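You operate a simulated robot arm through the tools that you are given. There is no shell and no other tool. Be economical: measure what you need, move in short steps, check, and stop when the job is done.

Carry out the task below with a simulated robot arm. There is one attempt and no reset: what you move stays moved.

## Task
Stir the settled BLUE vial clear, then stand it in the meter.
Fine: no foam; knob at STIR, off before the vial is lifted.
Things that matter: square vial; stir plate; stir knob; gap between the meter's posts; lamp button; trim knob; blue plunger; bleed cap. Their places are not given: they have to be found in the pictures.

The check looks at the end state, three seconds after you hand in, the way a careful person would. Anything else that was tipped, shoved, dropped, spilled or broken makes it a failure.

## Robot
A 7-joint arm with a two-finger parallel gripper, fixed in place. Base frame: the origin is at the foot of the arm, x ahead of it, y to its left, z up; the work surface is at about z = 0. Lengths are in mm, angles in rad, forces in N, time in s.
With the tool pointing down near the work surface it reaches from about 240 to 620 mm from the base axis. Its first joint turns from -1.152 to 1.152 rad. Payload 2.6 kg.
The tool frame sits at the grasp point between the pads (the TCP): z along the fingers, y along the line on which they close. The tips reach 30 mm beyond it. Largest opening 94 mm; finger width 28, thickness 10; the body of the gripper, 50 by 96 mm, starts 55 mm behind the TCP.
Orientation is that of the tool frame in the base frame, as a unit quaternion [w, x, y, z]. With the fingers straight down and closing along the base's y, the tool's x points along the base's -x, its y along +y and its z along -z.

## Interface
- The arm moves only by the tool apply_moves. Its argument "motion" is one flat list of numbers, 7 for each row, row after row: the finger opening in m, from 0 to 0.094, then the shift along the tool's x, y, z in m, then the turn, a rotation vector about the tool's x, y, z in degrees. In form: [jaw, tx, ty, tz, ax, ay, az, jaw, tx, ty, tz, ax, ay, az, ...]. A call has 1 to 10 rows; each row shifts and turns the commanded pose from where the row before left it, along the tool's axes as they then stand. Rows are played at 5 a second. More than 50 mm and 0.15 rad between two rows, or a gripper value outside its range, and nothing of the call is played. Where a pose cannot be reached the arm comes as near as it can. A force on the tool above 40 N (or 10 N above the force at the start of the call, whichever is more), or a blocked arm, ends the call early, and 0.2 s more pass. The fingers move at their own pace (about 72 mm/s each) and stop on an object; they squeeze with about 33 N. The grip force told is the motor's: it shows also when the fingers shut on nothing. Time passes only in rows, and 0.2 s behind the last, so rows that do not move let the fingers close. The reply holds the time, the measured pose of the TCP, the force on the tool along the base axes, the opening and the grip force, in the units named above and with some noise.
- Cameras (640 x 400 px; columns grow to the right, rows downward): "scene" is fixed at [52, 447.2, 565.5]; the picture's right is [-0.60, -0.80, 0.00], its down [-0.44, 0.33, -0.83] and it looks along [0.67, -0.50, -0.55] (base axes); focal length 336 px, centre (320, 200). "wrist" rides on the gripper at [-37, 0, -58] in the tool frame; the picture's right is [0.00, -1.00, 0.00], its down [0.97, 0.00, -0.24] and it looks along [0.24, 0.00, 0.97] (tool axes); focal length 218 px, centre (320, 200).
- snapshot(camera): a new picture of that camera. It takes no simulated time.
- point_at(camera, pixels): for up to 12 pixels [column, row] of the newest picture of that camera ("zoom" is the newest enlarged one), the place [x, y, z] in the base frame of the surface seen there, good to about 2 mm. It takes no simulated time.
- enlarge(camera, box): a new picture of the part [left, top, right, bottom] of that camera's present view, enlarged. It takes no simulated time.
- hand_in(): hands the job in; it is judged then, once.

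Go step by step. Measure first, check grasps and placings, and put right what went wrong. The budget is 80 turns and 46 pictures, counting those below and the enlarged ones. Unless the task says otherwise, let go and move clear before handing in, and close with one line.

The tools are called after "Request:" as name(argument=value, ...) on one line, values as JSON. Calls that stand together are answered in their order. apply_moves: Moves the arm, as the interface text tells. Its arguments: {"type":"object","properties":{"motion":{"type":"array","items":{"type":"number"}}},"required":["motion"]} The other tools are called the same way: snapshot (camera) takes a picture; point_at (camera, pixels) gives the place of the surface under pixels of a picture; enlarge (camera, box) takes an enlarged picture of a part of a camera's view; hand_in () hands the job in.

At the start:

```text
t: 0.0
tcp_pos: [342.4, 129.3, 396.9]
orientation: [0.0, 0.0, 1.0, 0.0]
ft_force: [0.6, -1.0, -0.5]
grip_width: 93.9
grasp_force: 0.1
```

scene: 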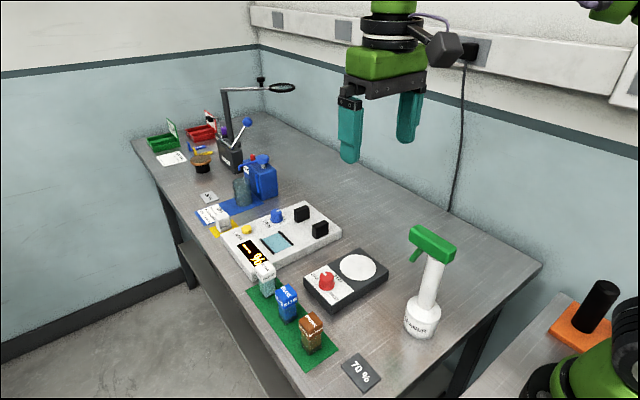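
wrist: 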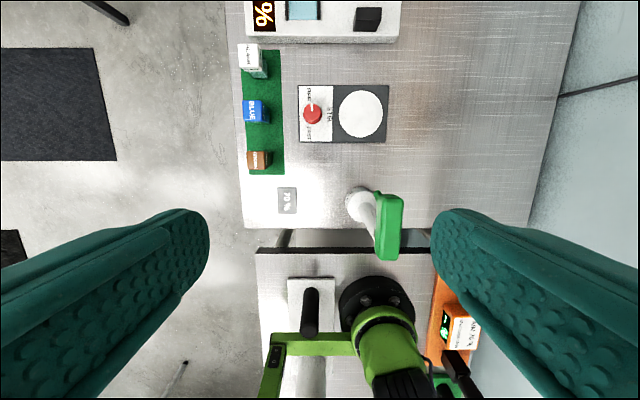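

The scene shows three vials on a green strip, with BLUE near (287,302), the stir plate near (345,280) and the meter near (280,240). I'll enlarge these areas.

Request:
enlarge(camera="scene", box=[230, 230, 400, 340])

Request:
enlarge(camera="scene", box=[190, 180, 350, 280])

Request:
enlarge(camera="wrist", box=[220, 0, 420, 180])

```text
3.64 times, centred on (315, 285) of scene
```

zoom: 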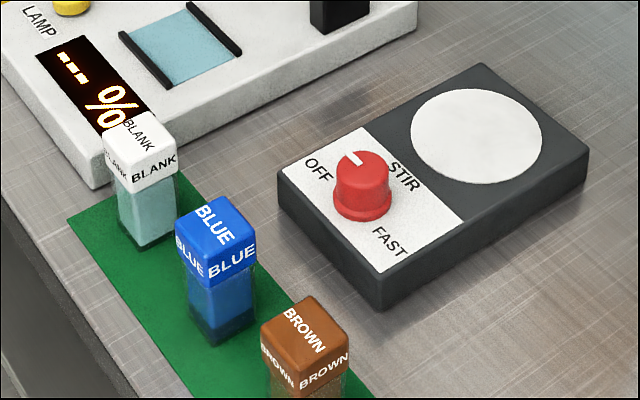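

```text
4.00 times, centred on (270, 230) of scene
```

zoom: 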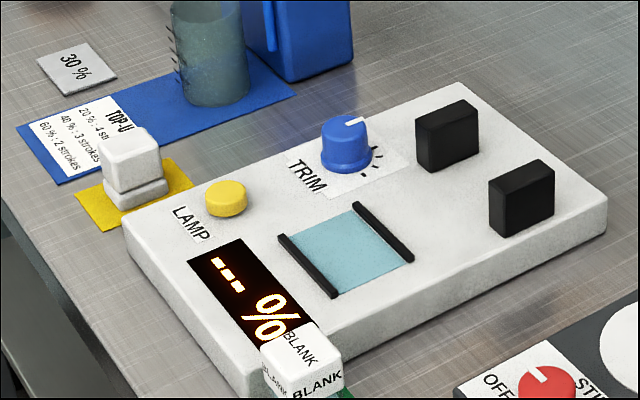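

```text
2.22 times, centred on (320, 90) of wrist
```

zoom: 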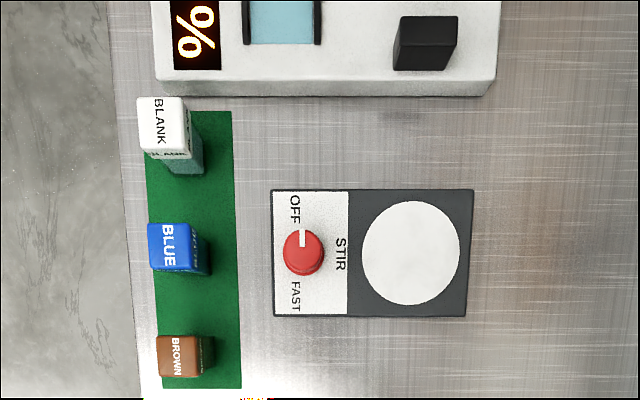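

I'll measure the vial, knob, plate and posts.

Request:
point_at(camera="scene", pixels=[[287, 291], [289, 300], [284, 313], [289, 318], [326, 273], [326, 285], [323, 271], [359, 268], [341, 282], [336, 305], [276, 301], [312, 320]])

Request:
point_at(camera="zoom", pixels=[[166, 246], [302, 253], [303, 236], [410, 252], [298, 207], [341, 254], [297, 296], [420, 35], [283, 22], [274, 300], [465, 300], [473, 190]])

Request:
enlarge(camera="scene", box=[280, 190, 360, 240])

```text
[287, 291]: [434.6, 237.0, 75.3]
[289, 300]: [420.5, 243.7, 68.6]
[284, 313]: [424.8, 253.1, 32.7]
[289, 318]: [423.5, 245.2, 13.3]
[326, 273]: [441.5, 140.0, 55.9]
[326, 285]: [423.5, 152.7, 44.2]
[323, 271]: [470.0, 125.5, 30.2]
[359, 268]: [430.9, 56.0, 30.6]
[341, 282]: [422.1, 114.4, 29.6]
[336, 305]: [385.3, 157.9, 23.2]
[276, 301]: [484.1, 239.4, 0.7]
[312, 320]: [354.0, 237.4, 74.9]
```

```text
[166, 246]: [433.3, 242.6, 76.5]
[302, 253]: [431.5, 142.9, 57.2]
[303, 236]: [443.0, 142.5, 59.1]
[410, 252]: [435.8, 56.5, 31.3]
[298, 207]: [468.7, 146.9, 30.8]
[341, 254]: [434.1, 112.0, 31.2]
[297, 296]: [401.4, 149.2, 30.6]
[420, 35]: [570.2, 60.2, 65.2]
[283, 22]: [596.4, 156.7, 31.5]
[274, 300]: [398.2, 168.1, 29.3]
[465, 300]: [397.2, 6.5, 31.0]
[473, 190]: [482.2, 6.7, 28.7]
```

```text
8.00 times, centred on (320, 215) of scene
```

zoom: 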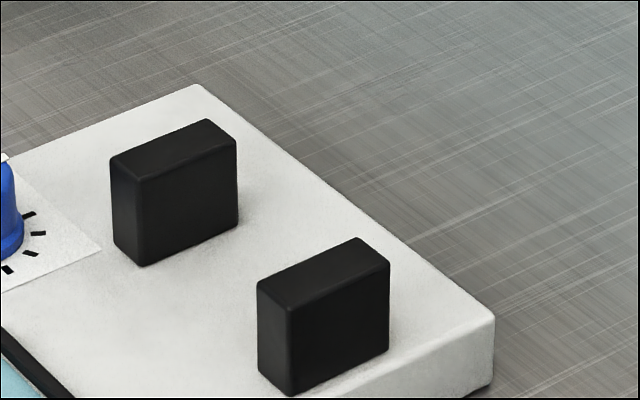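

Request:
point_at(camera="zoom", pixels=[[125, 160], [205, 122], [150, 180], [232, 143], [265, 283], [357, 240], [295, 307], [385, 265], [145, 262], [237, 222], [262, 370], [205, 310]])

Request:
enlarge(camera="scene", box=[265, 275, 313, 330])

```text
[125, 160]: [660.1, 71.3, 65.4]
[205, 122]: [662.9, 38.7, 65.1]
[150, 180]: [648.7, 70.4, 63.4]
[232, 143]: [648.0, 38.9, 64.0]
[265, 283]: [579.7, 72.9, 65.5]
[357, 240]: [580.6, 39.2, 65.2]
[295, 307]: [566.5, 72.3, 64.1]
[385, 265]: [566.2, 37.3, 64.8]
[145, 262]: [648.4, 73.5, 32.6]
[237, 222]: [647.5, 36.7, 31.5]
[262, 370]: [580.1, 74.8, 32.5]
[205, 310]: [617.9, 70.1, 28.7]
```

```text
7.27 times, centred on (289, 302) of scene
```

zoom: 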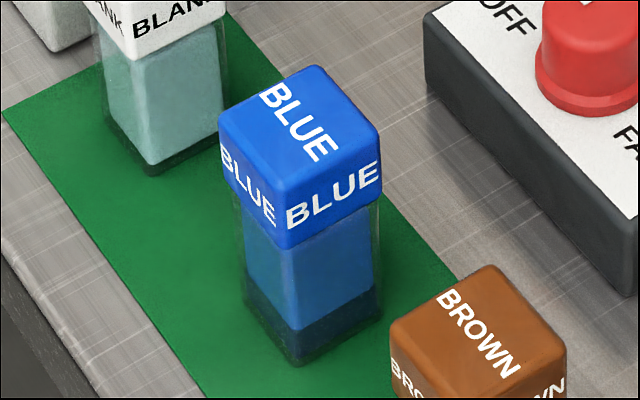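

Request:
point_at(camera="zoom", pixels=[[222, 125], [316, 68], [376, 133], [285, 200], [250, 290], [295, 325], [375, 280], [295, 360], [300, 130], [240, 180], [330, 215], [345, 330]])

```text
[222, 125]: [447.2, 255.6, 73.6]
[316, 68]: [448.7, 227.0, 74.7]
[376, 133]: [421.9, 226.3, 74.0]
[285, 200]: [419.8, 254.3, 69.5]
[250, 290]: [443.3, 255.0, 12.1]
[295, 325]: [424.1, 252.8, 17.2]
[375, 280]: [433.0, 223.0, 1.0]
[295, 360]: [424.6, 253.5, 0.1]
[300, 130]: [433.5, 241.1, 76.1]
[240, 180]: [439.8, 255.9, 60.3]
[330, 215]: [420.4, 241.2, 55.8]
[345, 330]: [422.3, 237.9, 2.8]
```

BLUE's cap is centred at about (434.5, 241), 30 wide with its top at z≈76, and it sits square to the base axes. I'll move above it.

Request:
apply_moves(motion=[0.07, -0.0115, 0.014, 0.031, 0, 0, 0, 0.07, -0.0115, 0.014, 0.031, 0, 0, 0, 0.07, -0.0115, 0.014, 0.031, 0, 0, 0, 0.07, -0.0115, 0.014, 0.031, 0, 0, 0, 0.07, -0.0115, 0.014, 0.031, 0, 0, 0, 0.07, -0.0115, 0.014, 0.031, 0, 0, 0, 0.07, -0.0115, 0.014, 0.031, 0, 0, 0, 0.07, -0.0115, 0.014, 0.031, 0, 0, 0, 0.07, 0, 0, 0, 0, 0, 0])

Request:
snapshot(camera="wrist")

```text
t: 2.0
tcp_pos: [435.8, 241.1, 147.5]
orientation: [0.0, 0.0, 1.0, -0.001]
ft_force: [-0.3, -0.2, -0.3]
grip_width: 70.1
grasp_force: 0.1
```

```text
38 pictures are left
```

wrist: 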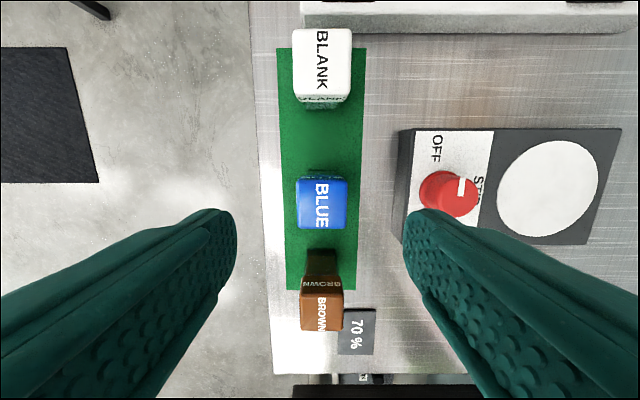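

The vial is centred below the jaws. The knob mark at (462,187) looks different from before, so I'll check it closely.

Request:
enlarge(camera="wrist", box=[390, 110, 630, 260])

Request:
enlarge(camera="scene", box=[230, 230, 400, 340])

```text
2.67 times, centred on (510, 185) of wrist
```

zoom: 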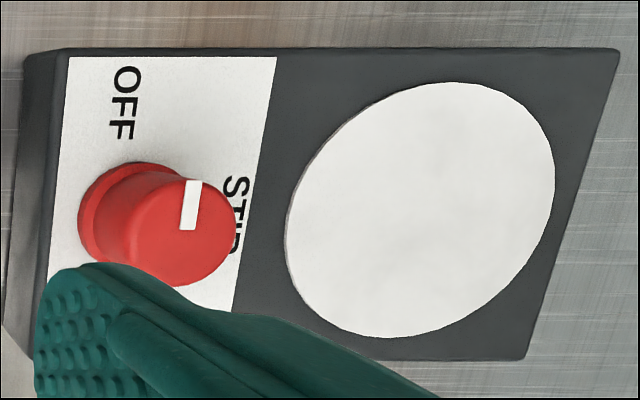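

```text
3.64 times, centred on (315, 285) of scene
```

zoom: 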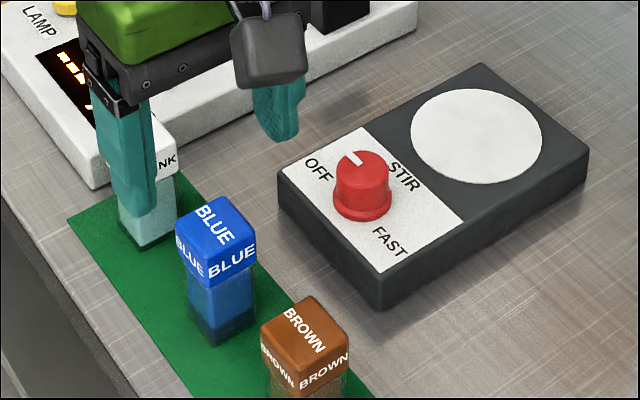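

The knob is still at OFF; the difference was only perspective. I'll lower to cap height and grip.

Request:
apply_moves(motion=[0.07, 0.001, 0, 0.022, 0, 0, 0, 0.07, 0, 0, 0.022, 0, 0, 0, 0.07, 0, 0, 0.022, 0, 0, 0, 0.07, 0, 0, 0.02, 0, 0, 0, 0.07, 0, 0, 0, 0, 0, 0, 0.02, 0, 0, 0, 0, 0, 0, 0.02, 0, 0, 0, 0, 0, 0, 0.02, 0, 0, 0, 0, 0, 0])

```text
t: 3.8
tcp_pos: [433.9, 241.5, 62.6]
orientation: [0.0, 0.0, 1.0, 0.0]
ft_force: [0.7, 0.9, 0.7]
grip_width: 35.6
grasp_force: 32.9
```

The grip holds at 35.6 mm. I'll lift the vial straight up and check it.

Request:
apply_moves(motion=[0.02, 0, 0, -0.01, 0, 0, 0, 0.02, 0, 0, -0.015, 0, 0, 0, 0.02, 0, 0, -0.02, 0, 0, 0, 0.02, 0, 0, -0.02, 0, 0, 0, 0.02, 0, 0, -0.015, 0, 0, 0, 0.02, 0, 0, 0, 0, 0, 0])

Request:
enlarge(camera="scene", box=[220, 220, 380, 340])

Request:
snapshot(camera="wrist")

```text
t: 5.2
tcp_pos: [432.5, 242.1, 142.2]
orientation: [0.001, 0.0, 1.0, 0.0]
ft_force: [1.1, 0.5, -0.6]
grip_width: 35.8
grasp_force: 33.1
```

```text
3.33 times, centred on (300, 280) of scene
```

zoom: 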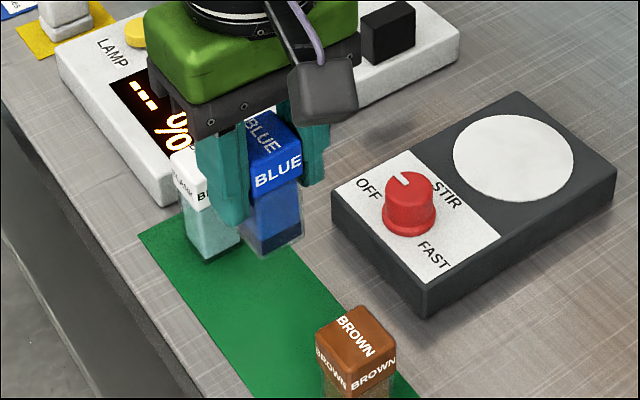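

```text
34 pictures are left
```

wrist: 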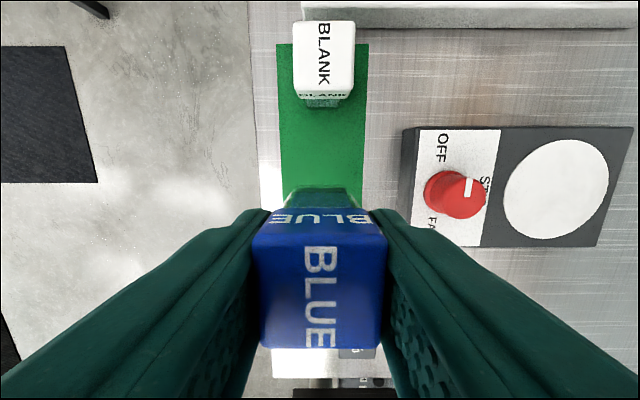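

The vial is held upright, with its bottom at about z 80, which clears the knob (top about 58). I'll carry it over the plate centre at (436, 56.5).

Request:
apply_moves(motion=[0.02, 0, -0.012, 0, 0, 0, 0, 0.02, -0.001, -0.023, 0, 0, 0, 0, 0.02, -0.001, -0.025, 0, 0, 0, 0, 0.02, -0.001, -0.025, 0, 0, 0, 0, 0.02, 0, -0.025, 0, 0, 0, 0, 0.02, 0, -0.025, 0, 0, 0, 0, 0.02, 0, -0.025, 0, 0, 0, 0, 0.02, 0, -0.02, 0, 0, 0, 0, 0.02, 0, -0.0055, 0, 0, 0, 0, 0.02, 0, 0, 0, 0, 0, 0])

Request:
snapshot(camera="wrist")

Request:
enlarge(camera="scene", box=[260, 200, 420, 320])

```text
t: 7.4
tcp_pos: [435.6, 55.3, 142.7]
orientation: [0.0, 0.001, 1.0, 0.0]
ft_force: [-0.7, 0.4, -0.8]
grip_width: 35.5
grasp_force: 33.0
```

```text
33 pictures are left
```

wrist: 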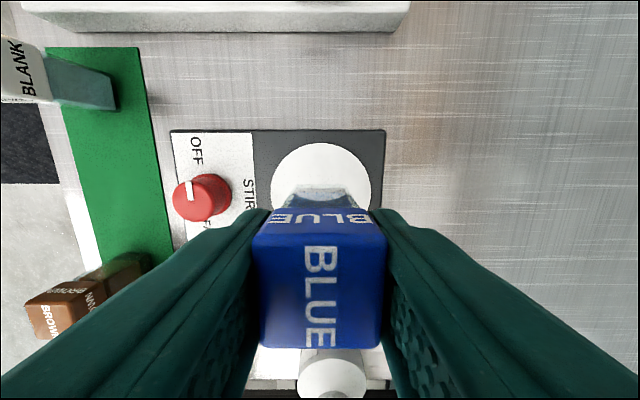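

```text
3.33 times, centred on (340, 260) of scene
```

zoom: 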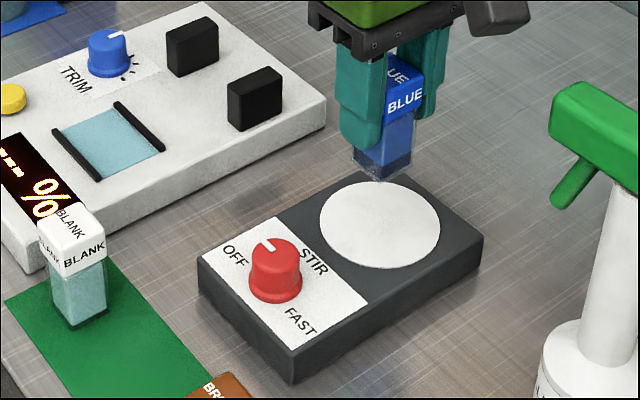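

The vial hangs over the disc. Before lowering I'll measure the sprayer, and the centre and rim of the disc.

Request:
point_at(camera="scene", pixels=[[428, 245], [452, 255], [412, 232], [410, 258], [422, 318], [430, 280], [406, 312]])

Request:
point_at(camera="zoom", pixels=[[323, 218], [438, 228], [385, 185], [375, 266], [335, 255], [384, 178], [357, 160]])

```text
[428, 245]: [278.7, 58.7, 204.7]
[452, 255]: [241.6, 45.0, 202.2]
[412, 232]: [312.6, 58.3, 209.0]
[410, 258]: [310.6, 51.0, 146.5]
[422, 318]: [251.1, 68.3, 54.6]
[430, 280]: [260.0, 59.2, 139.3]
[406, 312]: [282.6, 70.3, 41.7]
```

```text
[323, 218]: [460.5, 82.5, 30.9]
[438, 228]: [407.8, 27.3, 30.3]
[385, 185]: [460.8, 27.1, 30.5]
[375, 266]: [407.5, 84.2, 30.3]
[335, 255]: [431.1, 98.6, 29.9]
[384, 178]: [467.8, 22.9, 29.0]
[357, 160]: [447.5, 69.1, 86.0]
```

The disc is centred at about (434, 55.5), and the sprayer's nose at x≤313 is clear. I'll lower the vial to contact, with TCP at about 93.5.

Request:
apply_moves(motion=[0.02, 0.001, 0, 0.012, 0, 0, 0, 0.02, 0, 0, 0.015, 0, 0, 0, 0.02, 0, 0, 0.012, 0, 0, 0, 0.02, 0, 0, 0.005, 0, 0, 0, 0.02, 0, 0, 0.003, 0, 0, 0, 0.02, 0, 0, 0, 0, 0, 0])

Request:
enlarge(camera="scene", box=[290, 200, 410, 290])

```text
t: 8.8
tcp_pos: [435.1, 56.3, 96.5]
orientation: [0.0, 0.0, 1.0, 0.0]
ft_force: [-0.1, -0.4, -0.6]
grip_width: 35.4
grasp_force: 33.0
```

```text
4.44 times, centred on (350, 245) of scene
```

zoom: 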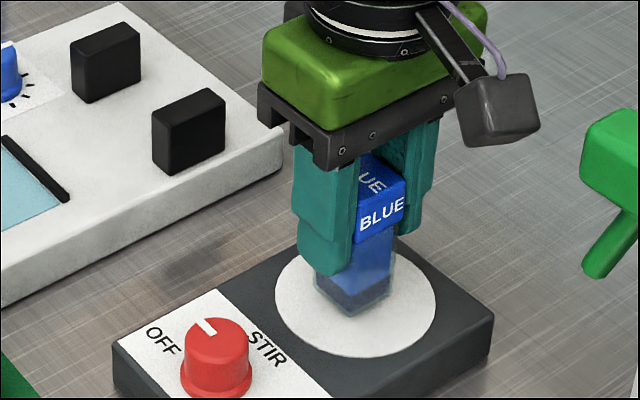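

No contact yet (TCP 96.5). I'll lower in small steps while watching the force.

Request:
apply_moves(motion=[0.02, 0, 0, 0.001, 0, 0, 0, 0.02, 0, 0, 0.001, 0, 0, 0, 0.02, 0, 0, 0.001, 0, 0, 0, 0.02, 0, 0, 0, 0, 0, 0])

```text
t: 9.8
tcp_pos: [434.7, 56.8, 91.8]
orientation: [0.0, 0.0, 1.0, 0.0]
ft_force: [0.1, 0.2, 0.2]
grip_width: 35.4
grasp_force: 32.7
```

Request:
apply_moves(motion=[0.02, 0, 0, 0.0007, 0, 0, 0, 0.02, 0, 0, 0, 0, 0, 0])

```text
t: 10.4
tcp_pos: [434.6, 55.4, 92.8]
orientation: [0.0, 0.0, 1.0, 0.001]
ft_force: [-0.6, -0.2, 0.1]
grip_width: 35.4
grasp_force: 33.2
```

Request:
apply_moves(motion=[0.02, 0, 0, 0.0007, 0, 0, 0, 0.02, 0, 0, 0, 0, 0, 0])

Request:
enlarge(camera="scene", box=[325, 230, 390, 285])

```text
t: 11.0
tcp_pos: [434.5, 55.6, 92.7]
orientation: [0.0, 0.0, 1.0, 0.0]
ft_force: [-3.5, -0.8, 10.5]
grip_width: 35.7
grasp_force: 33.0
```

```text
7.27 times, centred on (358, 258) of scene
```

zoom: 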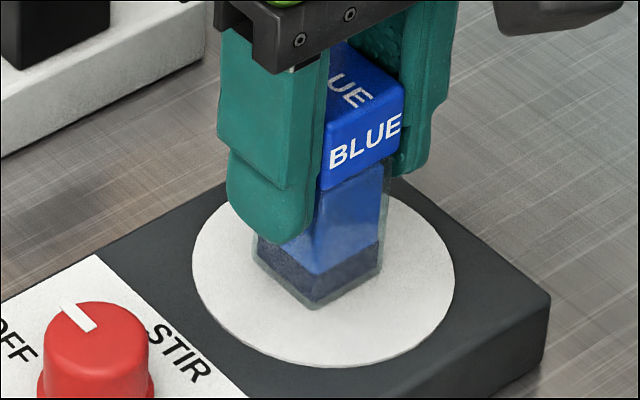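

Contact is confirmed (10 N) and the vial is on the disc. I'll release and rise.

Request:
apply_moves(motion=[0.045, 0, 0, -0.0005, 0, 0, 0, 0.055, 0, 0, 0, 0, 0, 0, 0.06, 0, 0, 0, 0, 0, 0, 0.06, 0, 0, -0.012, 0, 0, 0, 0.06, 0, 0, -0.02, 0, 0, 0, 0.06, 0, 0, -0.025, 0, 0, 0, 0.06, 0, 0, -0.02, 0, 0, 0, 0.06, 0, 0, 0, 0, 0, 0])

Request:
enlarge(camera="scene", box=[290, 210, 410, 310])

Request:
snapshot(camera="wrist")

```text
t: 12.8
tcp_pos: [434.4, 54.9, 169.4]
orientation: [0.0, 0.0, 1.0, -0.001]
ft_force: [0.4, -0.5, 0.9]
grip_width: 60.0
grasp_force: 0.0
```

```text
4.00 times, centred on (350, 260) of scene
```

zoom: 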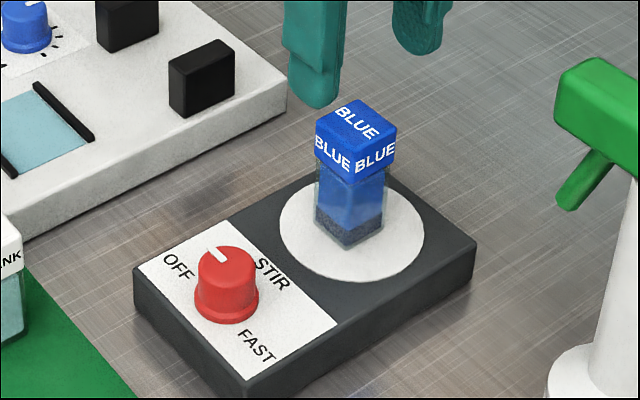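

```text
28 pictures are left
```

wrist: 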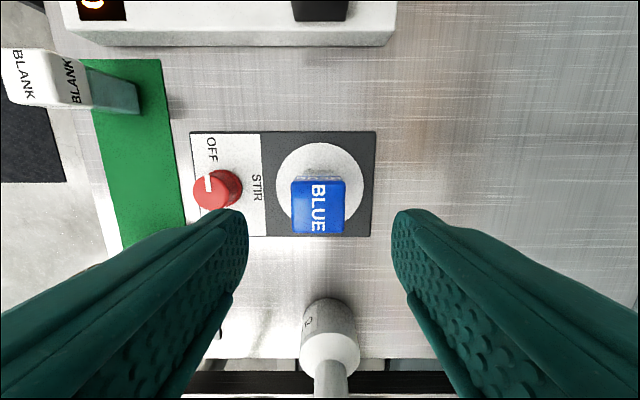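

Now I'll locate the knob precisely.

Request:
point_at(camera="zoom", pixels=[[227, 263], [203, 262], [253, 262], [228, 278], [228, 249], [196, 302], [257, 300], [228, 321], [217, 253], [227, 300]])

Request:
point_at(camera="wrist", pixels=[[210, 192], [210, 176], [210, 207], [196, 190], [222, 190], [240, 185], [318, 203]])

Request:
enlarge(camera="wrist", box=[180, 125, 280, 225])

```text
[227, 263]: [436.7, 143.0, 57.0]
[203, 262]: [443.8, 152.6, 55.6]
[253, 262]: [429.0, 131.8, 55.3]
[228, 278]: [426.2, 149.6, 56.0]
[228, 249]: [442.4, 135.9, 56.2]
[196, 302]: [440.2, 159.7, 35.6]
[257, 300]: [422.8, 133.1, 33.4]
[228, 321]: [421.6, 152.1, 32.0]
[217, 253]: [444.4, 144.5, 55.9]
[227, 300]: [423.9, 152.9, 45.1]
```

```text
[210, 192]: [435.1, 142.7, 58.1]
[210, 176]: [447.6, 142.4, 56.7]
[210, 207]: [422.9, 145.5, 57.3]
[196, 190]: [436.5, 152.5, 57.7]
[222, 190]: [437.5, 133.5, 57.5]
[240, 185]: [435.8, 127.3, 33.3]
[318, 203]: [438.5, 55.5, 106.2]
```

```text
4.00 times, centred on (230, 175) of wrist
```

zoom: 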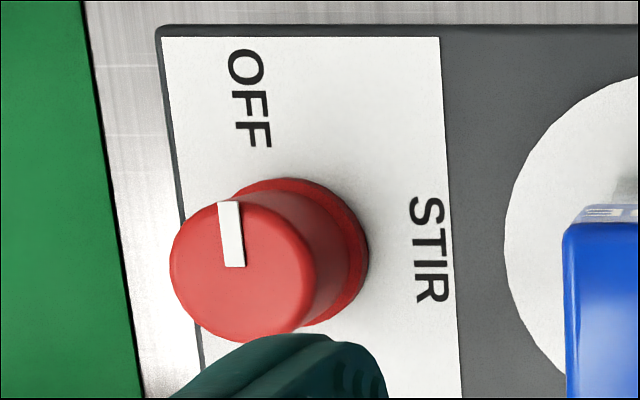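

The knob is centred at about (435.5, 143), its top at z≈57.5, Ø≈24. OFF is at +x and STIR at −y, so it needs a 90° clockwise turn seen from above. I'll go over the knob and pre-turn the tool by −90°, so the turn ends with the tool in its present orientation.

Request:
apply_moves(motion=[0.05, 0, 0.029, 0, 0, 0, 0, 0.05, 0, 0.03, 0, 0, 0, 0, 0.05, -0.001, 0.029, 0, 0, 0, 0, 0.05, 0, 0, 0, 0, 0, -8.2, 0.05, 0, 0, 0, 0, 0, -8.2, 0.05, 0, 0, 0, 0, 0, -8.2, 0.05, 0, 0, 0, 0, 0, -8.2, 0.05, 0, 0, 0, 0, 0, -8.2, 0.05, 0, 0, 0, 0, 0, -8.2, 0.05, 0, 0, 0, 0, 0, -8.2])

Request:
apply_moves(motion=[0.05, 0, 0, 0, 0, 0, -8.2, 0.05, 0, 0, 0, 0, 0, -8.2, 0.05, 0, 0, 0, 0, 0, -8.2, 0.05, 0, 0, 0, 0, 0, -8.0, 0.05, 0, 0, 0.02, 0, 0, 0, 0.05, 0, 0, 0.02, 0, 0, 0, 0.05, 0, 0, 0, 0, 0, 0])

Request:
snapshot(camera="wrist")

```text
t: 15.0
tcp_pos: [435.7, 144.2, 169.3]
orientation: [0.0, -0.481, 0.877, 0.0]
ft_force: [0.3, 0.7, -0.6]
grip_width: 50.2
grasp_force: 0.1
```

```text
t: 16.6
tcp_pos: [436.5, 144.9, 129.1]
orientation: [0.0, -0.707, 0.707, 0.0]
ft_force: [-0.1, 0.1, 0.8]
grip_width: 50.3
grasp_force: 0.0
```

```text
26 pictures are left
```

wrist: 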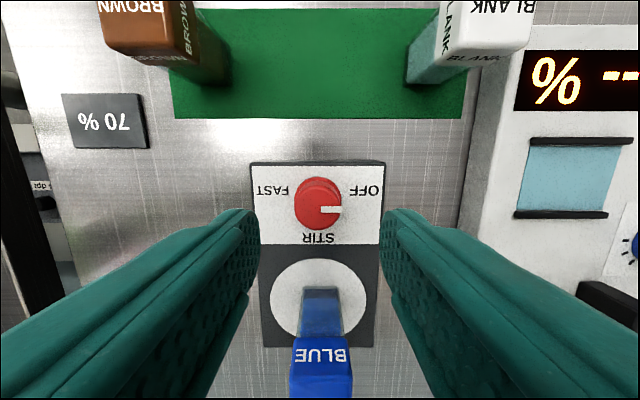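

The alignment is good. I'll descend to z≈69 and close on the knob.

Request:
apply_moves(motion=[0.05, 0.001, 0, 0.02, 0, 0, 0, 0.05, 0, 0, 0.02, 0, 0, 0, 0.05, 0, 0, 0.015, 0, 0, 0, 0.05, 0, 0, 0.005, 0, 0, 0, 0.05, 0, 0, 0, 0, 0, 0, 0.015, 0, 0, 0, 0, 0, 0, 0.015, 0, 0, 0, 0, 0, 0, 0.015, 0, 0, 0, 0, 0, 0])

Request:
enlarge(camera="scene", box=[270, 190, 410, 310])

```text
t: 18.4
tcp_pos: [435.0, 143.6, 68.5]
orientation: [-0.002, -0.707, 0.707, 0.002]
ft_force: [-17.8, -2.6, 4.0]
grip_width: 31.4
grasp_force: 45.0
```

```text
3.33 times, centred on (340, 250) of scene
```

zoom: 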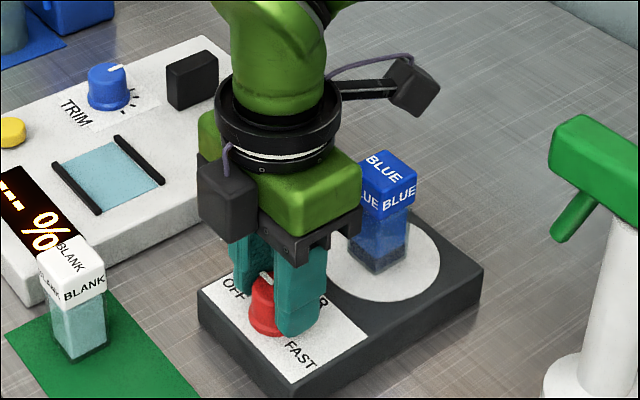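

The fingers hold the knob, with a side force of −17.8 N in x. I'll shift about 1 mm toward −x to centre.

Request:
apply_moves(motion=[0.015, 0, 0.001, 0, 0, 0, 0, 0.015, 0, 0, 0, 0, 0, 0])

```text
t: 19.0
tcp_pos: [434.9, 142.3, 67.7]
orientation: [-0.001, -0.707, 0.707, 0.001]
ft_force: [-14.5, -0.5, -1.7]
grip_width: 31.6
grasp_force: 44.8
```

Request:
apply_moves(motion=[0.015, 0, 0.002, 0, 0, 0, 0, 0.015, 0, 0, 0, 0, 0, 0])

```text
t: 19.6
tcp_pos: [435.7, 143.5, 68.3]
orientation: [-0.002, 0.708, -0.706, 0.0]
ft_force: [12.4, 7.5, -21.9]
grip_width: 31.9
grasp_force: 45.3
```

The side force flipped sign, so the centre is about 1 mm back. I'll open, re-centre and regrip cleanly.

Request:
apply_moves(motion=[0.045, 0, 0, 0, 0, 0, 0, 0.045, 0, -0.001, 0, 0, 0, 0, 0.045, 0, 0, 0, 0, 0, 0])

Request:
apply_moves(motion=[0.015, 0, 0, 0, 0, 0, 0, 0.015, 0, 0, 0, 0, 0, 0, 0.015, 0, 0, 0, 0, 0, 0])

```text
t: 20.4
tcp_pos: [433.6, 142.6, 69.2]
orientation: [0.0, -0.707, 0.708, 0.0]
ft_force: [-0.2, 0.2, -0.7]
grip_width: 45.1
grasp_force: 0.1
```

```text
t: 21.2
tcp_pos: [435.3, 142.5, 67.3]
orientation: [0.001, -0.707, 0.707, -0.001]
ft_force: [9.7, 2.5, -4.7]
grip_width: 31.4
grasp_force: 45.2
```

The grip is acceptable. I'll turn the first part clockwise (+z tool).

Request:
apply_moves(motion=[0.015, 0, -0.0007, 0, 0, 0, 0, 0.015, 0, 0, 0, 0, 0, 7, 0.015, 0, 0, 0, 0, 0, 7, 0.015, 0, 0, 0, 0, 0, 7, 0.015, 0, 0, 0, 0, 0, 7, 0.015, 0, 0, 0, 0, 0, 7])

Request:
enlarge(camera="wrist", box=[240, 150, 400, 250])

```text
t: 22.6
tcp_pos: [434.2, 143.1, 69.8]
orientation: [0.0, -0.46, 0.888, 0.001]
ft_force: [-0.2, 0.1, -0.6]
grip_width: 31.5
grasp_force: 45.4
```

```text
4.00 times, centred on (320, 200) of wrist
```

zoom: 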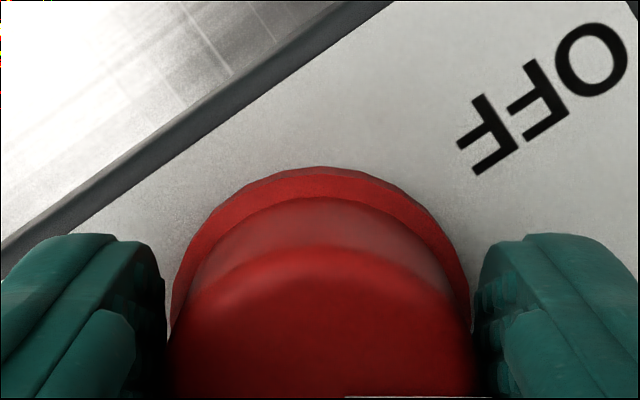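

The knob turns with the fingers and the forces are near zero. I'll turn the remaining 55° and then look.

Request:
apply_moves(motion=[0.015, 0, 0, 0, 0, 0, 7, 0.015, 0, 0, 0, 0, 0, 7, 0.015, 0, 0, 0, 0, 0, 7, 0.015, 0, 0, 0, 0, 0, 7, 0.015, 0, 0, 0, 0, 0, 7, 0.015, 0, 0, 0, 0, 0, 7, 0.015, 0, 0, 0, 0, 0, 7, 0.015, 0, 0, 0, 0, 0, 6, 0.015, 0, 0, 0, 0, 0, 0])

Request:
enlarge(camera="scene", box=[290, 210, 400, 310])

```text
t: 24.6
tcp_pos: [434.9, 142.7, 68.9]
orientation: [0.001, 0.001, 1.0, 0.001]
ft_force: [-5.8, -5.2, 8.2]
grip_width: 31.7
grasp_force: 45.2
```

```text
4.00 times, centred on (345, 260) of scene
```

zoom: 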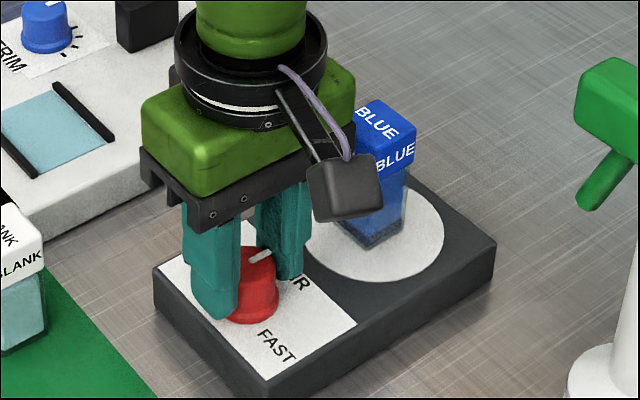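

The pointer is at STIR. I'll wait while holding the knob and watch the sediment.

Request:
apply_moves(motion=[0.015, 0, 0, 0, 0, 0, 0, 0.015, 0, 0, 0, 0, 0, 0, 0.015, 0, 0, 0, 0, 0, 0, 0.015, 0, 0, 0, 0, 0, 0, 0.015, 0, 0, 0, 0, 0, 0, 0.015, 0, 0, 0, 0, 0, 0, 0.015, 0, 0, 0, 0, 0, 0, 0.015, 0, 0, 0, 0, 0, 0, 0.015, 0, 0, 0, 0, 0, 0, 0.015, 0, 0, 0, 0, 0, 0])

Request:
enlarge(camera="scene", box=[340, 225, 410, 285])

```text
t: 26.8
tcp_pos: [435.0, 143.1, 68.2]
orientation: [0.0, -0.001, 1.0, 0.0]
ft_force: [-10.8, -8.5, 12.9]
grip_width: 31.9
grasp_force: 45.1
```

```text
6.67 times, centred on (375, 255) of scene
```

zoom: 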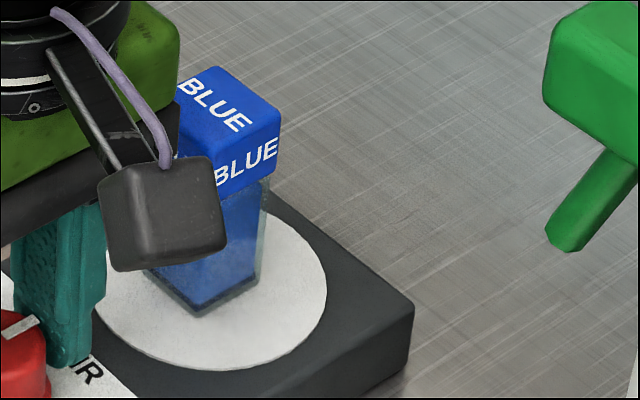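

The dark sediment is already nearly gone. I'll wait another 2 s and look again.

Request:
apply_moves(motion=[0.015, 0, 0, 0, 0, 0, 0, 0.015, 0, 0, 0, 0, 0, 0, 0.015, 0, 0, 0, 0, 0, 0, 0.015, 0, 0, 0, 0, 0, 0, 0.015, 0, 0, 0, 0, 0, 0, 0.015, 0, 0, 0, 0, 0, 0, 0.015, 0, 0, 0, 0, 0, 0, 0.015, 0, 0, 0, 0, 0, 0, 0.015, 0, 0, 0, 0, 0, 0, 0.015, 0, 0, 0, 0, 0, 0])

Request:
enlarge(camera="scene", box=[340, 225, 410, 285])

```text
t: 29.0
tcp_pos: [435.7, 143.5, 70.4]
orientation: [0.0, -0.001, 1.0, -0.001]
ft_force: [-11.5, -10.9, 12.5]
grip_width: 31.6
grasp_force: 44.9
```

```text
6.67 times, centred on (375, 255) of scene
```

zoom: 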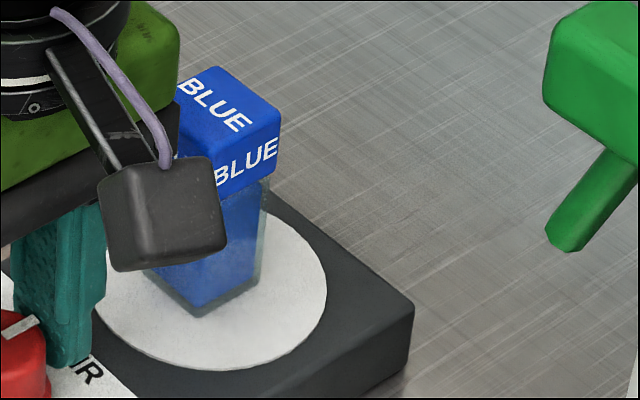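

The liquid looks uniform. After a short extra wait I'll turn the knob back to OFF (−90°).

Request:
apply_moves(motion=[0.015, 0, 0, 0, 0, 0, 0, 0.015, 0, 0, 0, 0, 0, 0, 0.015, 0, 0, 0, 0, 0, 0, 0.015, 0, 0, 0, 0, 0, 0, 0.015, 0, 0, 0, 0, 0, 0, 0.015, 0, 0, 0, 0, 0, -7, 0.015, 0, 0, 0, 0, 0, -7, 0.015, 0, 0, 0, 0, 0, -7, 0.015, 0, 0, 0, 0, 0, -7, 0.015, 0, 0, 0, 0, 0, -7])

Request:
apply_moves(motion=[0.015, 0, 0, 0, 0, 0, -7, 0.015, 0, 0, 0, 0, 0, -7, 0.015, 0, 0, 0, 0, 0, -7, 0.015, 0, 0, 0, 0, 0, -7, 0.015, 0, 0, 0, 0, 0, -7, 0.015, 0, 0, 0, 0, 0, -7, 0.015, 0, 0, 0, 0, 0, -7, 0.015, 0, 0, 0, 0, 0, -6, 0.015, 0, 0, 0, 0, 0, 0])

Request:
enlarge(camera="scene", box=[290, 210, 400, 310])

```text
t: 31.2
tcp_pos: [435.8, 143.4, 69.3]
orientation: [0.001, -0.302, 0.953, 0.0]
ft_force: [-12.1, -13.5, 10.1]
grip_width: 31.7
grasp_force: 44.9
```

```text
t: 33.2
tcp_pos: [435.3, 143.7, 68.3]
orientation: [0.0, 0.707, -0.707, 0.0]
ft_force: [1.7, -4.5, 2.8]
grip_width: 31.6
grasp_force: 45.6
```

```text
4.00 times, centred on (345, 260) of scene
```

zoom: 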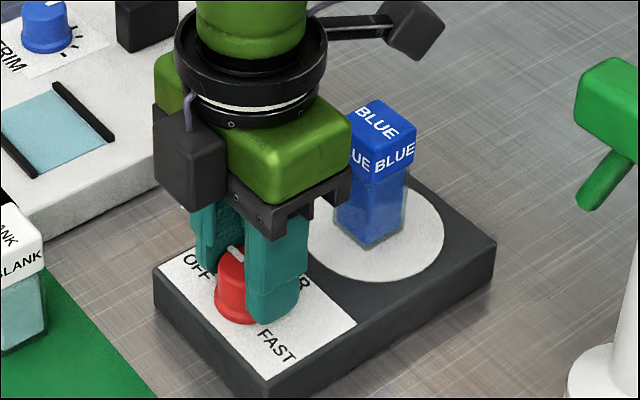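

The vial is uniform with no foam, and the knob is back at OFF. I'll release, rise and turn the tool back.

Request:
apply_moves(motion=[0.035, 0, 0, 0, 0, 0, 0, 0.05, 0, 0, 0, 0, 0, 0, 0.05, 0, 0, 0, 0, 0, 0, 0.05, 0, 0, -0.015, 0, 0, 0, 0.05, 0, 0, -0.03, 0, 0, 0, 0.05, 0, 0, -0.03, 0, 0, 0, 0.06, 0, 0, -0.03, 0, 0, 0, 0.06, 0, 0, 0, 0, 0, 8.2, 0.06, 0, 0, 0, 0, 0, 8.2, 0.06, 0, 0, 0, 0, 0, 8.2])

Request:
apply_moves(motion=[0.06, 0, 0, 0, 0, 0, 8.2, 0.06, 0, 0, 0, 0, 0, 8.2, 0.06, 0, 0, 0, 0, 0, 8.2, 0.06, 0, 0, 0, 0, 0, 8.2, 0.06, 0, 0, 0, 0, 0, 8.2, 0.06, 0, 0, 0, 0, 0, 8.2, 0.06, 0, 0, 0, 0, 0, 8.2, 0.06, 0, 0, 0, 0, 0, 8, 0.06, 0, 0, 0, 0, 0, 0])

Request:
enlarge(camera="wrist", box=[240, 90, 560, 290])

Request:
enlarge(camera="scene", box=[290, 210, 410, 310])

```text
t: 35.4
tcp_pos: [433.6, 144.0, 173.7]
orientation: [0.001, -0.54, 0.842, 0.0]
ft_force: [0.5, -0.1, -0.3]
grip_width: 60.1
grasp_force: 0.1
```

```text
t: 37.4
tcp_pos: [436.3, 142.9, 173.6]
orientation: [-0.001, 0.001, 1.0, 0.0]
ft_force: [0.5, -0.3, 0.5]
grip_width: 59.9
grasp_force: 0.0
```

```text
2.00 times, centred on (400, 190) of wrist
```

zoom: 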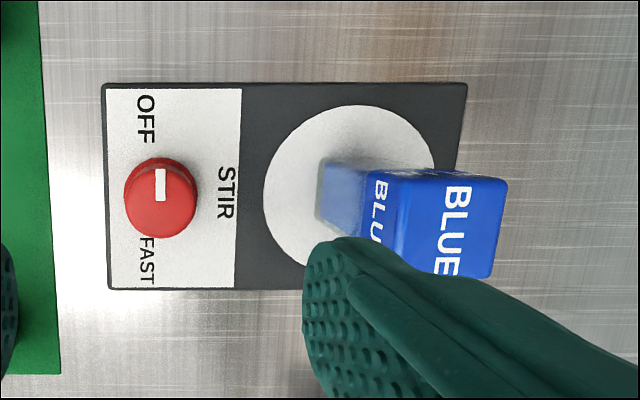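

```text
4.00 times, centred on (350, 260) of scene
```

zoom: 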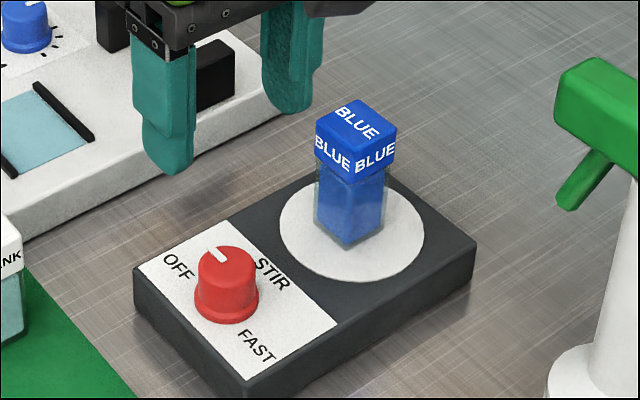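

The knob is exactly at OFF, and the vial is clear, unmoved and without foam. I'll go back over it, lower and grip.

Request:
apply_moves(motion=[0.065, 0, -0.029, 0, 0, 0, 0, 0.065, 0, -0.03, 0, 0, 0, 0, 0.065, 0, -0.0285, 0, 0, 0, 0, 0.065, 0, 0, 0, 0, 0, 0, 0.065, 0, 0, 0.025, 0, 0, 0, 0.065, 0, 0, 0.015, 0, 0, 0, 0.065, 0, 0, 0, 0, 0, 0])

Request:
snapshot(camera="wrist")

```text
t: 39.0
tcp_pos: [435.1, 56.0, 132.9]
orientation: [0.0, 0.001, 1.0, 0.0]
ft_force: [-0.9, 0.1, -0.7]
grip_width: 64.8
grasp_force: 0.0
```

```text
17 pictures are left
```

wrist: 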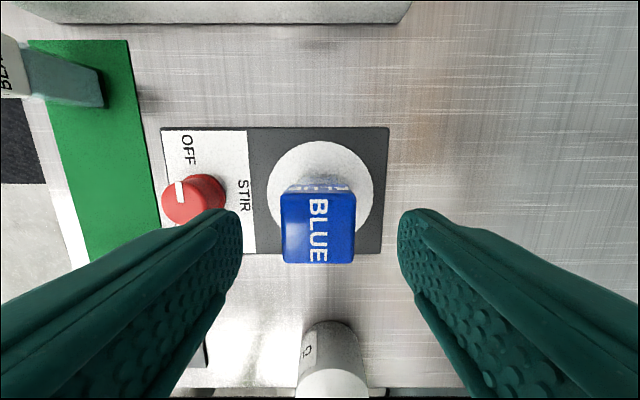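

The vial is centred (cap columns 281–355). I'll lower to 93 and grip.

Request:
apply_moves(motion=[0.065, 0, 0, 0.014, 0, 0, 0, 0.065, 0, 0, 0.014, 0, 0, 0, 0.065, 0, 0, 0.012, 0, 0, 0, 0.065, 0, 0, 0, 0, 0, 0, 0.02, 0, 0, 0, 0, 0, 0, 0.02, 0, 0, 0, 0, 0, 0, 0.02, 0, 0, 0, 0, 0, 0])

Request:
apply_moves(motion=[0.02, 0, 0, -0.01, 0, 0, 0, 0.02, 0, 0, -0.02, 0, 0, 0, 0.02, 0, 0, -0.02, 0, 0, 0, 0.02, 0, 0, -0.015, 0, 0, 0, 0.02, 0, 0, 0, 0, 0, 0])

Request:
snapshot(camera="wrist")

```text
t: 40.6
tcp_pos: [434.0, 55.4, 94.9]
orientation: [0.0, 0.0, 1.0, 0.001]
ft_force: [0.5, 0.1, 0.6]
grip_width: 35.2
grasp_force: 33.2
```

```text
t: 41.8
tcp_pos: [433.9, 56.6, 159.3]
orientation: [-0.001, 0.0, 1.0, 0.0]
ft_force: [1.0, 0.0, -0.6]
grip_width: 35.7
grasp_force: 32.8
```

```text
16 pictures are left
```

wrist: 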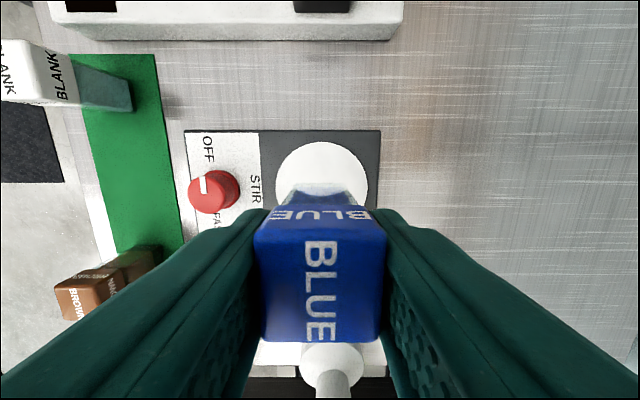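

The vial is held at TCP z≈159, so its bottom is at about 96, above the posts (65). I'll carry it to x=614 over the gap centre.

Request:
apply_moves(motion=[0.02, -0.012, 0, 0, 0, 0, 0, 0.02, -0.022, 0, 0, 0, 0, 0, 0.02, -0.024, 0, 0, 0, 0, 0, 0.02, -0.024, 0, 0, 0, 0, 0, 0.02, -0.024, 0, 0, 0, 0, 0, 0.02, -0.024, 0, 0, 0, 0, 0, 0.02, -0.024, -0.0005, 0, 0, 0, 0, 0.02, -0.018, 0, 0, 0, 0, 0, 0.02, -0.008, 0, 0, 0, 0, 0, 0.02, 0, 0, 0, 0, 0, 0])

Request:
snapshot(camera="wrist")

Request:
enlarge(camera="scene", box=[240, 160, 380, 270])

```text
t: 44.0
tcp_pos: [602.7, 58.8, 155.9]
orientation: [0.001, 0.0, 1.0, 0.0]
ft_force: [-0.5, -0.2, -1.2]
grip_width: 35.7
grasp_force: 33.1
out of reach, approached as far as the arm can: row 8, 9
```

```text
15 pictures are left
```

wrist: 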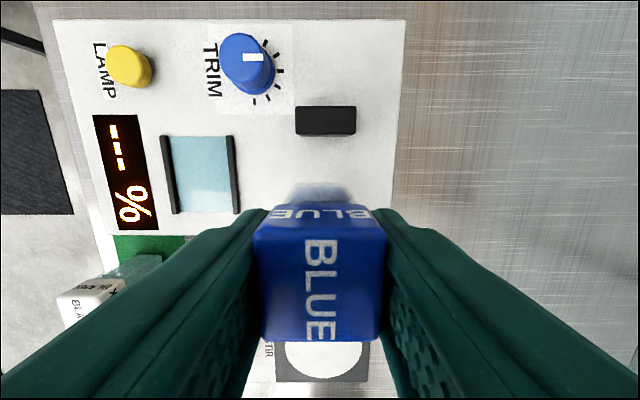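

```text
3.64 times, centred on (310, 215) of scene
```

zoom: 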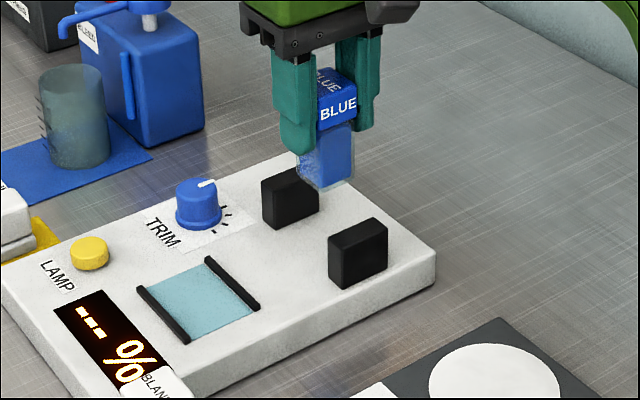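

The arm's reach at this height stops at x≈603. Lower down it should reach further, so I'll drop 18 mm (still above the posts) and see.

Request:
apply_moves(motion=[0.02, 0, 0, 0.01, 0, 0, 0, 0.02, 0, 0, 0.008, 0, 0, 0, 0.02, 0, 0, 0, 0, 0, 0])

```text
t: 44.8
tcp_pos: [603.2, 59.5, 140.2]
orientation: [0.0, 0.0, 1.0, 0.0]
ft_force: [0.5, 0.4, -1.2]
grip_width: 35.7
grasp_force: 33.2
```

Request:
apply_moves(motion=[0.02, -0.005, -0.002, 0, 0, 0, 0, 0.02, -0.006, -0.002, 0, 0, 0, 0, 0.02, 0, 0, 0, 0, 0, 0])

```text
t: 45.6
tcp_pos: [607.9, 55.4, 139.9]
orientation: [0.001, 0.001, 1.0, 0.0]
ft_force: [-1.6, 0.9, -0.9]
grip_width: 35.4
grasp_force: 33.2
out of reach, approached as far as the arm can: row 2
```

At x≈608 the vial (about 593–623) already fits between the posts (580 and 648). I'll lower to z≈115 and then move to 614.

Request:
apply_moves(motion=[0.02, 0, 0, 0.008, 0, 0, 0, 0.02, 0, 0, 0.008, 0, 0, 0, 0.02, 0, 0, 0.008, 0, 0, 0, 0.02, -0.003, 0, 0, 0, 0, 0, 0.02, -0.003, 0, 0, 0, 0, 0, 0.02, 0, 0, 0, 0, 0, 0])

Request:
enlarge(camera="scene", box=[280, 180, 370, 245])

Request:
snapshot(camera="wrist")

```text
t: 47.0
tcp_pos: [611.0, 57.2, 114.1]
orientation: [-0.001, 0.0, 1.0, 0.0]
ft_force: [0.6, 1.4, -0.5]
grip_width: 35.6
grasp_force: 32.5
```

```text
6.15 times, centred on (325, 212) of scene
```

zoom: 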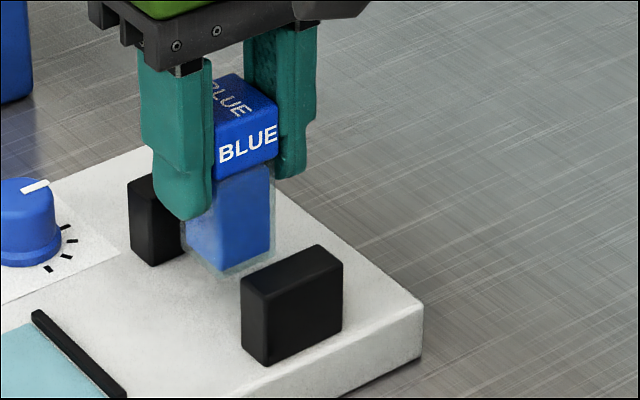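

```text
12 pictures are left
```

wrist: 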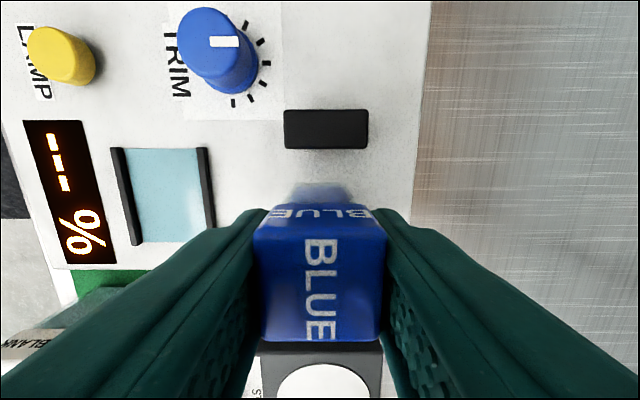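

The vial is between the posts and y is well aligned. I'll shift +3 mm in x and −1 mm in y, then lower to just above the surface.

Request:
apply_moves(motion=[0.02, 0, -0.001, 0.007, 0, 0, 0, 0.02, -0.002, 0, 0.005, 0, 0, 0, 0.02, -0.001, 0, 0.004, 0, 0, 0, 0.02, 0, 0, 0, 0, 0, 0])

Request:
enlarge(camera="scene", box=[280, 180, 370, 245])

```text
t: 48.0
tcp_pos: [616.8, 58.7, 119.5]
orientation: [0.015, -0.001, 1.0, 0.003]
ft_force: [-0.1, 0.7, -0.9]
grip_width: 35.4
grasp_force: 33.2
out of reach, approached as far as the arm can: row 3
```

```text
6.15 times, centred on (325, 212) of scene
```

zoom: 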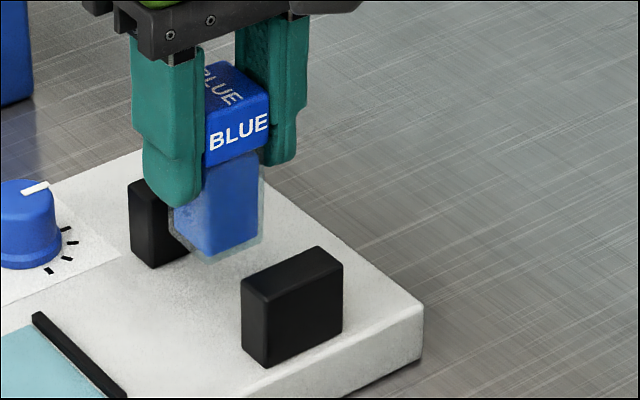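

The arm hit its reach limit: z rose to 119.5 with a slight tilt. I'll back off 4 mm in x and read again.

Request:
apply_moves(motion=[0.02, 0.004, 0, 0, 0, 0, 0, 0.02, 0, 0, 0, 0, 0, 0])

```text
t: 48.6
tcp_pos: [616.9, 58.3, 129.6]
orientation: [0.023, 0.0, 1.0, 0.003]
ft_force: [-0.7, -0.2, -0.1]
grip_width: 35.2
grasp_force: 33.2
```

Request:
apply_moves(motion=[0.02, 0.005, 0, 0, 0, 0, 0, 0.02, 0.005, 0, 0, 0, 0, 0, 0.02, 0, 0, 0, 0, 0, 0])

```text
t: 49.4
tcp_pos: [616.5, 56.8, 128.3]
orientation: [0.022, 0.0, 1.0, 0.003]
ft_force: [0.3, -0.4, 0.3]
grip_width: 35.5
grasp_force: 32.8
out of reach, approached as far as the arm can: row 1, 2
```

It reports out of reach even when backing off, so the solver seems stuck at full extension. I'll raise slightly and pull back further.

Request:
apply_moves(motion=[0.02, 0.01, 0, -0.01, 0, 0, 0, 0.02, 0.01, 0, -0.01, 0, 0, 0, 0.02, 0, 0, 0, 0, 0, 0])

```text
t: 50.2
tcp_pos: [609.5, 59.7, 133.0]
orientation: [0.01, 0.0, 1.0, 0.001]
ft_force: [0.0, -0.2, -0.4]
grip_width: 35.6
grasp_force: 33.0
out of reach, approached as far as the arm can: row 1, 2
```

Request:
apply_moves(motion=[0.02, 0.008, 0, 0, 0, 0, 0, 0.02, 0, 0, 0, 0, 0, 0, 0.02, 0, 0, 0, 0, 0, 0])

```text
t: 51.0
tcp_pos: [610.2, 58.7, 135.5]
orientation: [0.01, 0.001, 1.0, 0.001]
ft_force: [1.2, 0.0, -1.0]
grip_width: 35.4
grasp_force: 32.9
out of reach, approached as far as the arm can: row 1
```

A 1.15° pitch remains. I'll correct it (about tool y) while pulling back.

Request:
apply_moves(motion=[0.02, 0.008, 0, 0, 0, 1.15, 0, 0.02, 0, 0, 0, 0, 0, 0, 0.02, 0, 0, 0, 0, 0, 0])

```text
t: 51.8
tcp_pos: [606.5, 60.2, 134.4]
orientation: [-0.001, -0.001, 1.0, 0.001]
ft_force: [-1.0, 0.4, -1.6]
grip_width: 35.2
grasp_force: 32.6
out of reach, approached as far as the arm can: row 1
```

Upright again at (606.5, 60, 134). I'll correct y, ease off the limit and descend straight down at about x=606, adding reach in small steps only when low.

Request:
apply_moves(motion=[0.02, 0.002, -0.004, 0, 0, 0, 0, 0.02, 0, 0, 0.007, 0, 0, 0, 0.02, 0, 0, 0.007, 0, 0, 0, 0.02, 0, 0, 0.007, 0, 0, 0, 0.02, 0, 0, 0, 0, 0, 0])

```text
t: 53.0
tcp_pos: [611.8, 55.2, 130.7]
orientation: [0.012, 0.0, 1.0, 0.003]
ft_force: [0.8, 0.2, -0.1]
grip_width: 35.7
grasp_force: 33.5
out of reach, approached as far as the arm can: row 2
```

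Request:
apply_moves(motion=[0.02, 0, 0, 0, 0, 0, 0, 0.02, 0, 0, 0, 0, 0, 0, 0.02, 0, 0, 0, 0, 0, 0, 0.02, 0, 0, 0, 0, 0, 0])

Request:
enlarge(camera="scene", box=[270, 100, 400, 245])

```text
t: 54.0
tcp_pos: [611.6, 56.4, 129.9]
orientation: [0.012, -0.001, 1.0, 0.002]
ft_force: [0.1, 0.3, -0.3]
grip_width: 35.4
grasp_force: 33.2
```

```text
2.76 times, centred on (335, 172) of scene
```

zoom: 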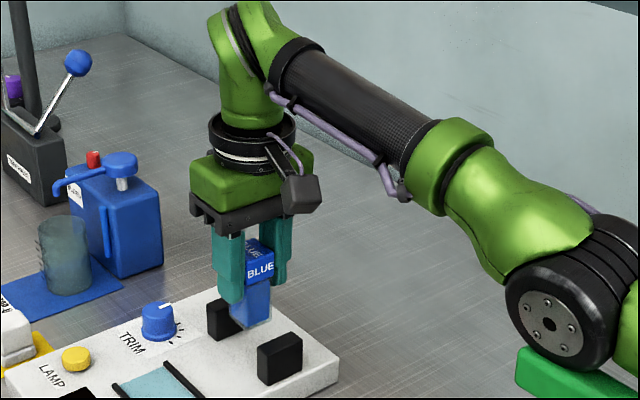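

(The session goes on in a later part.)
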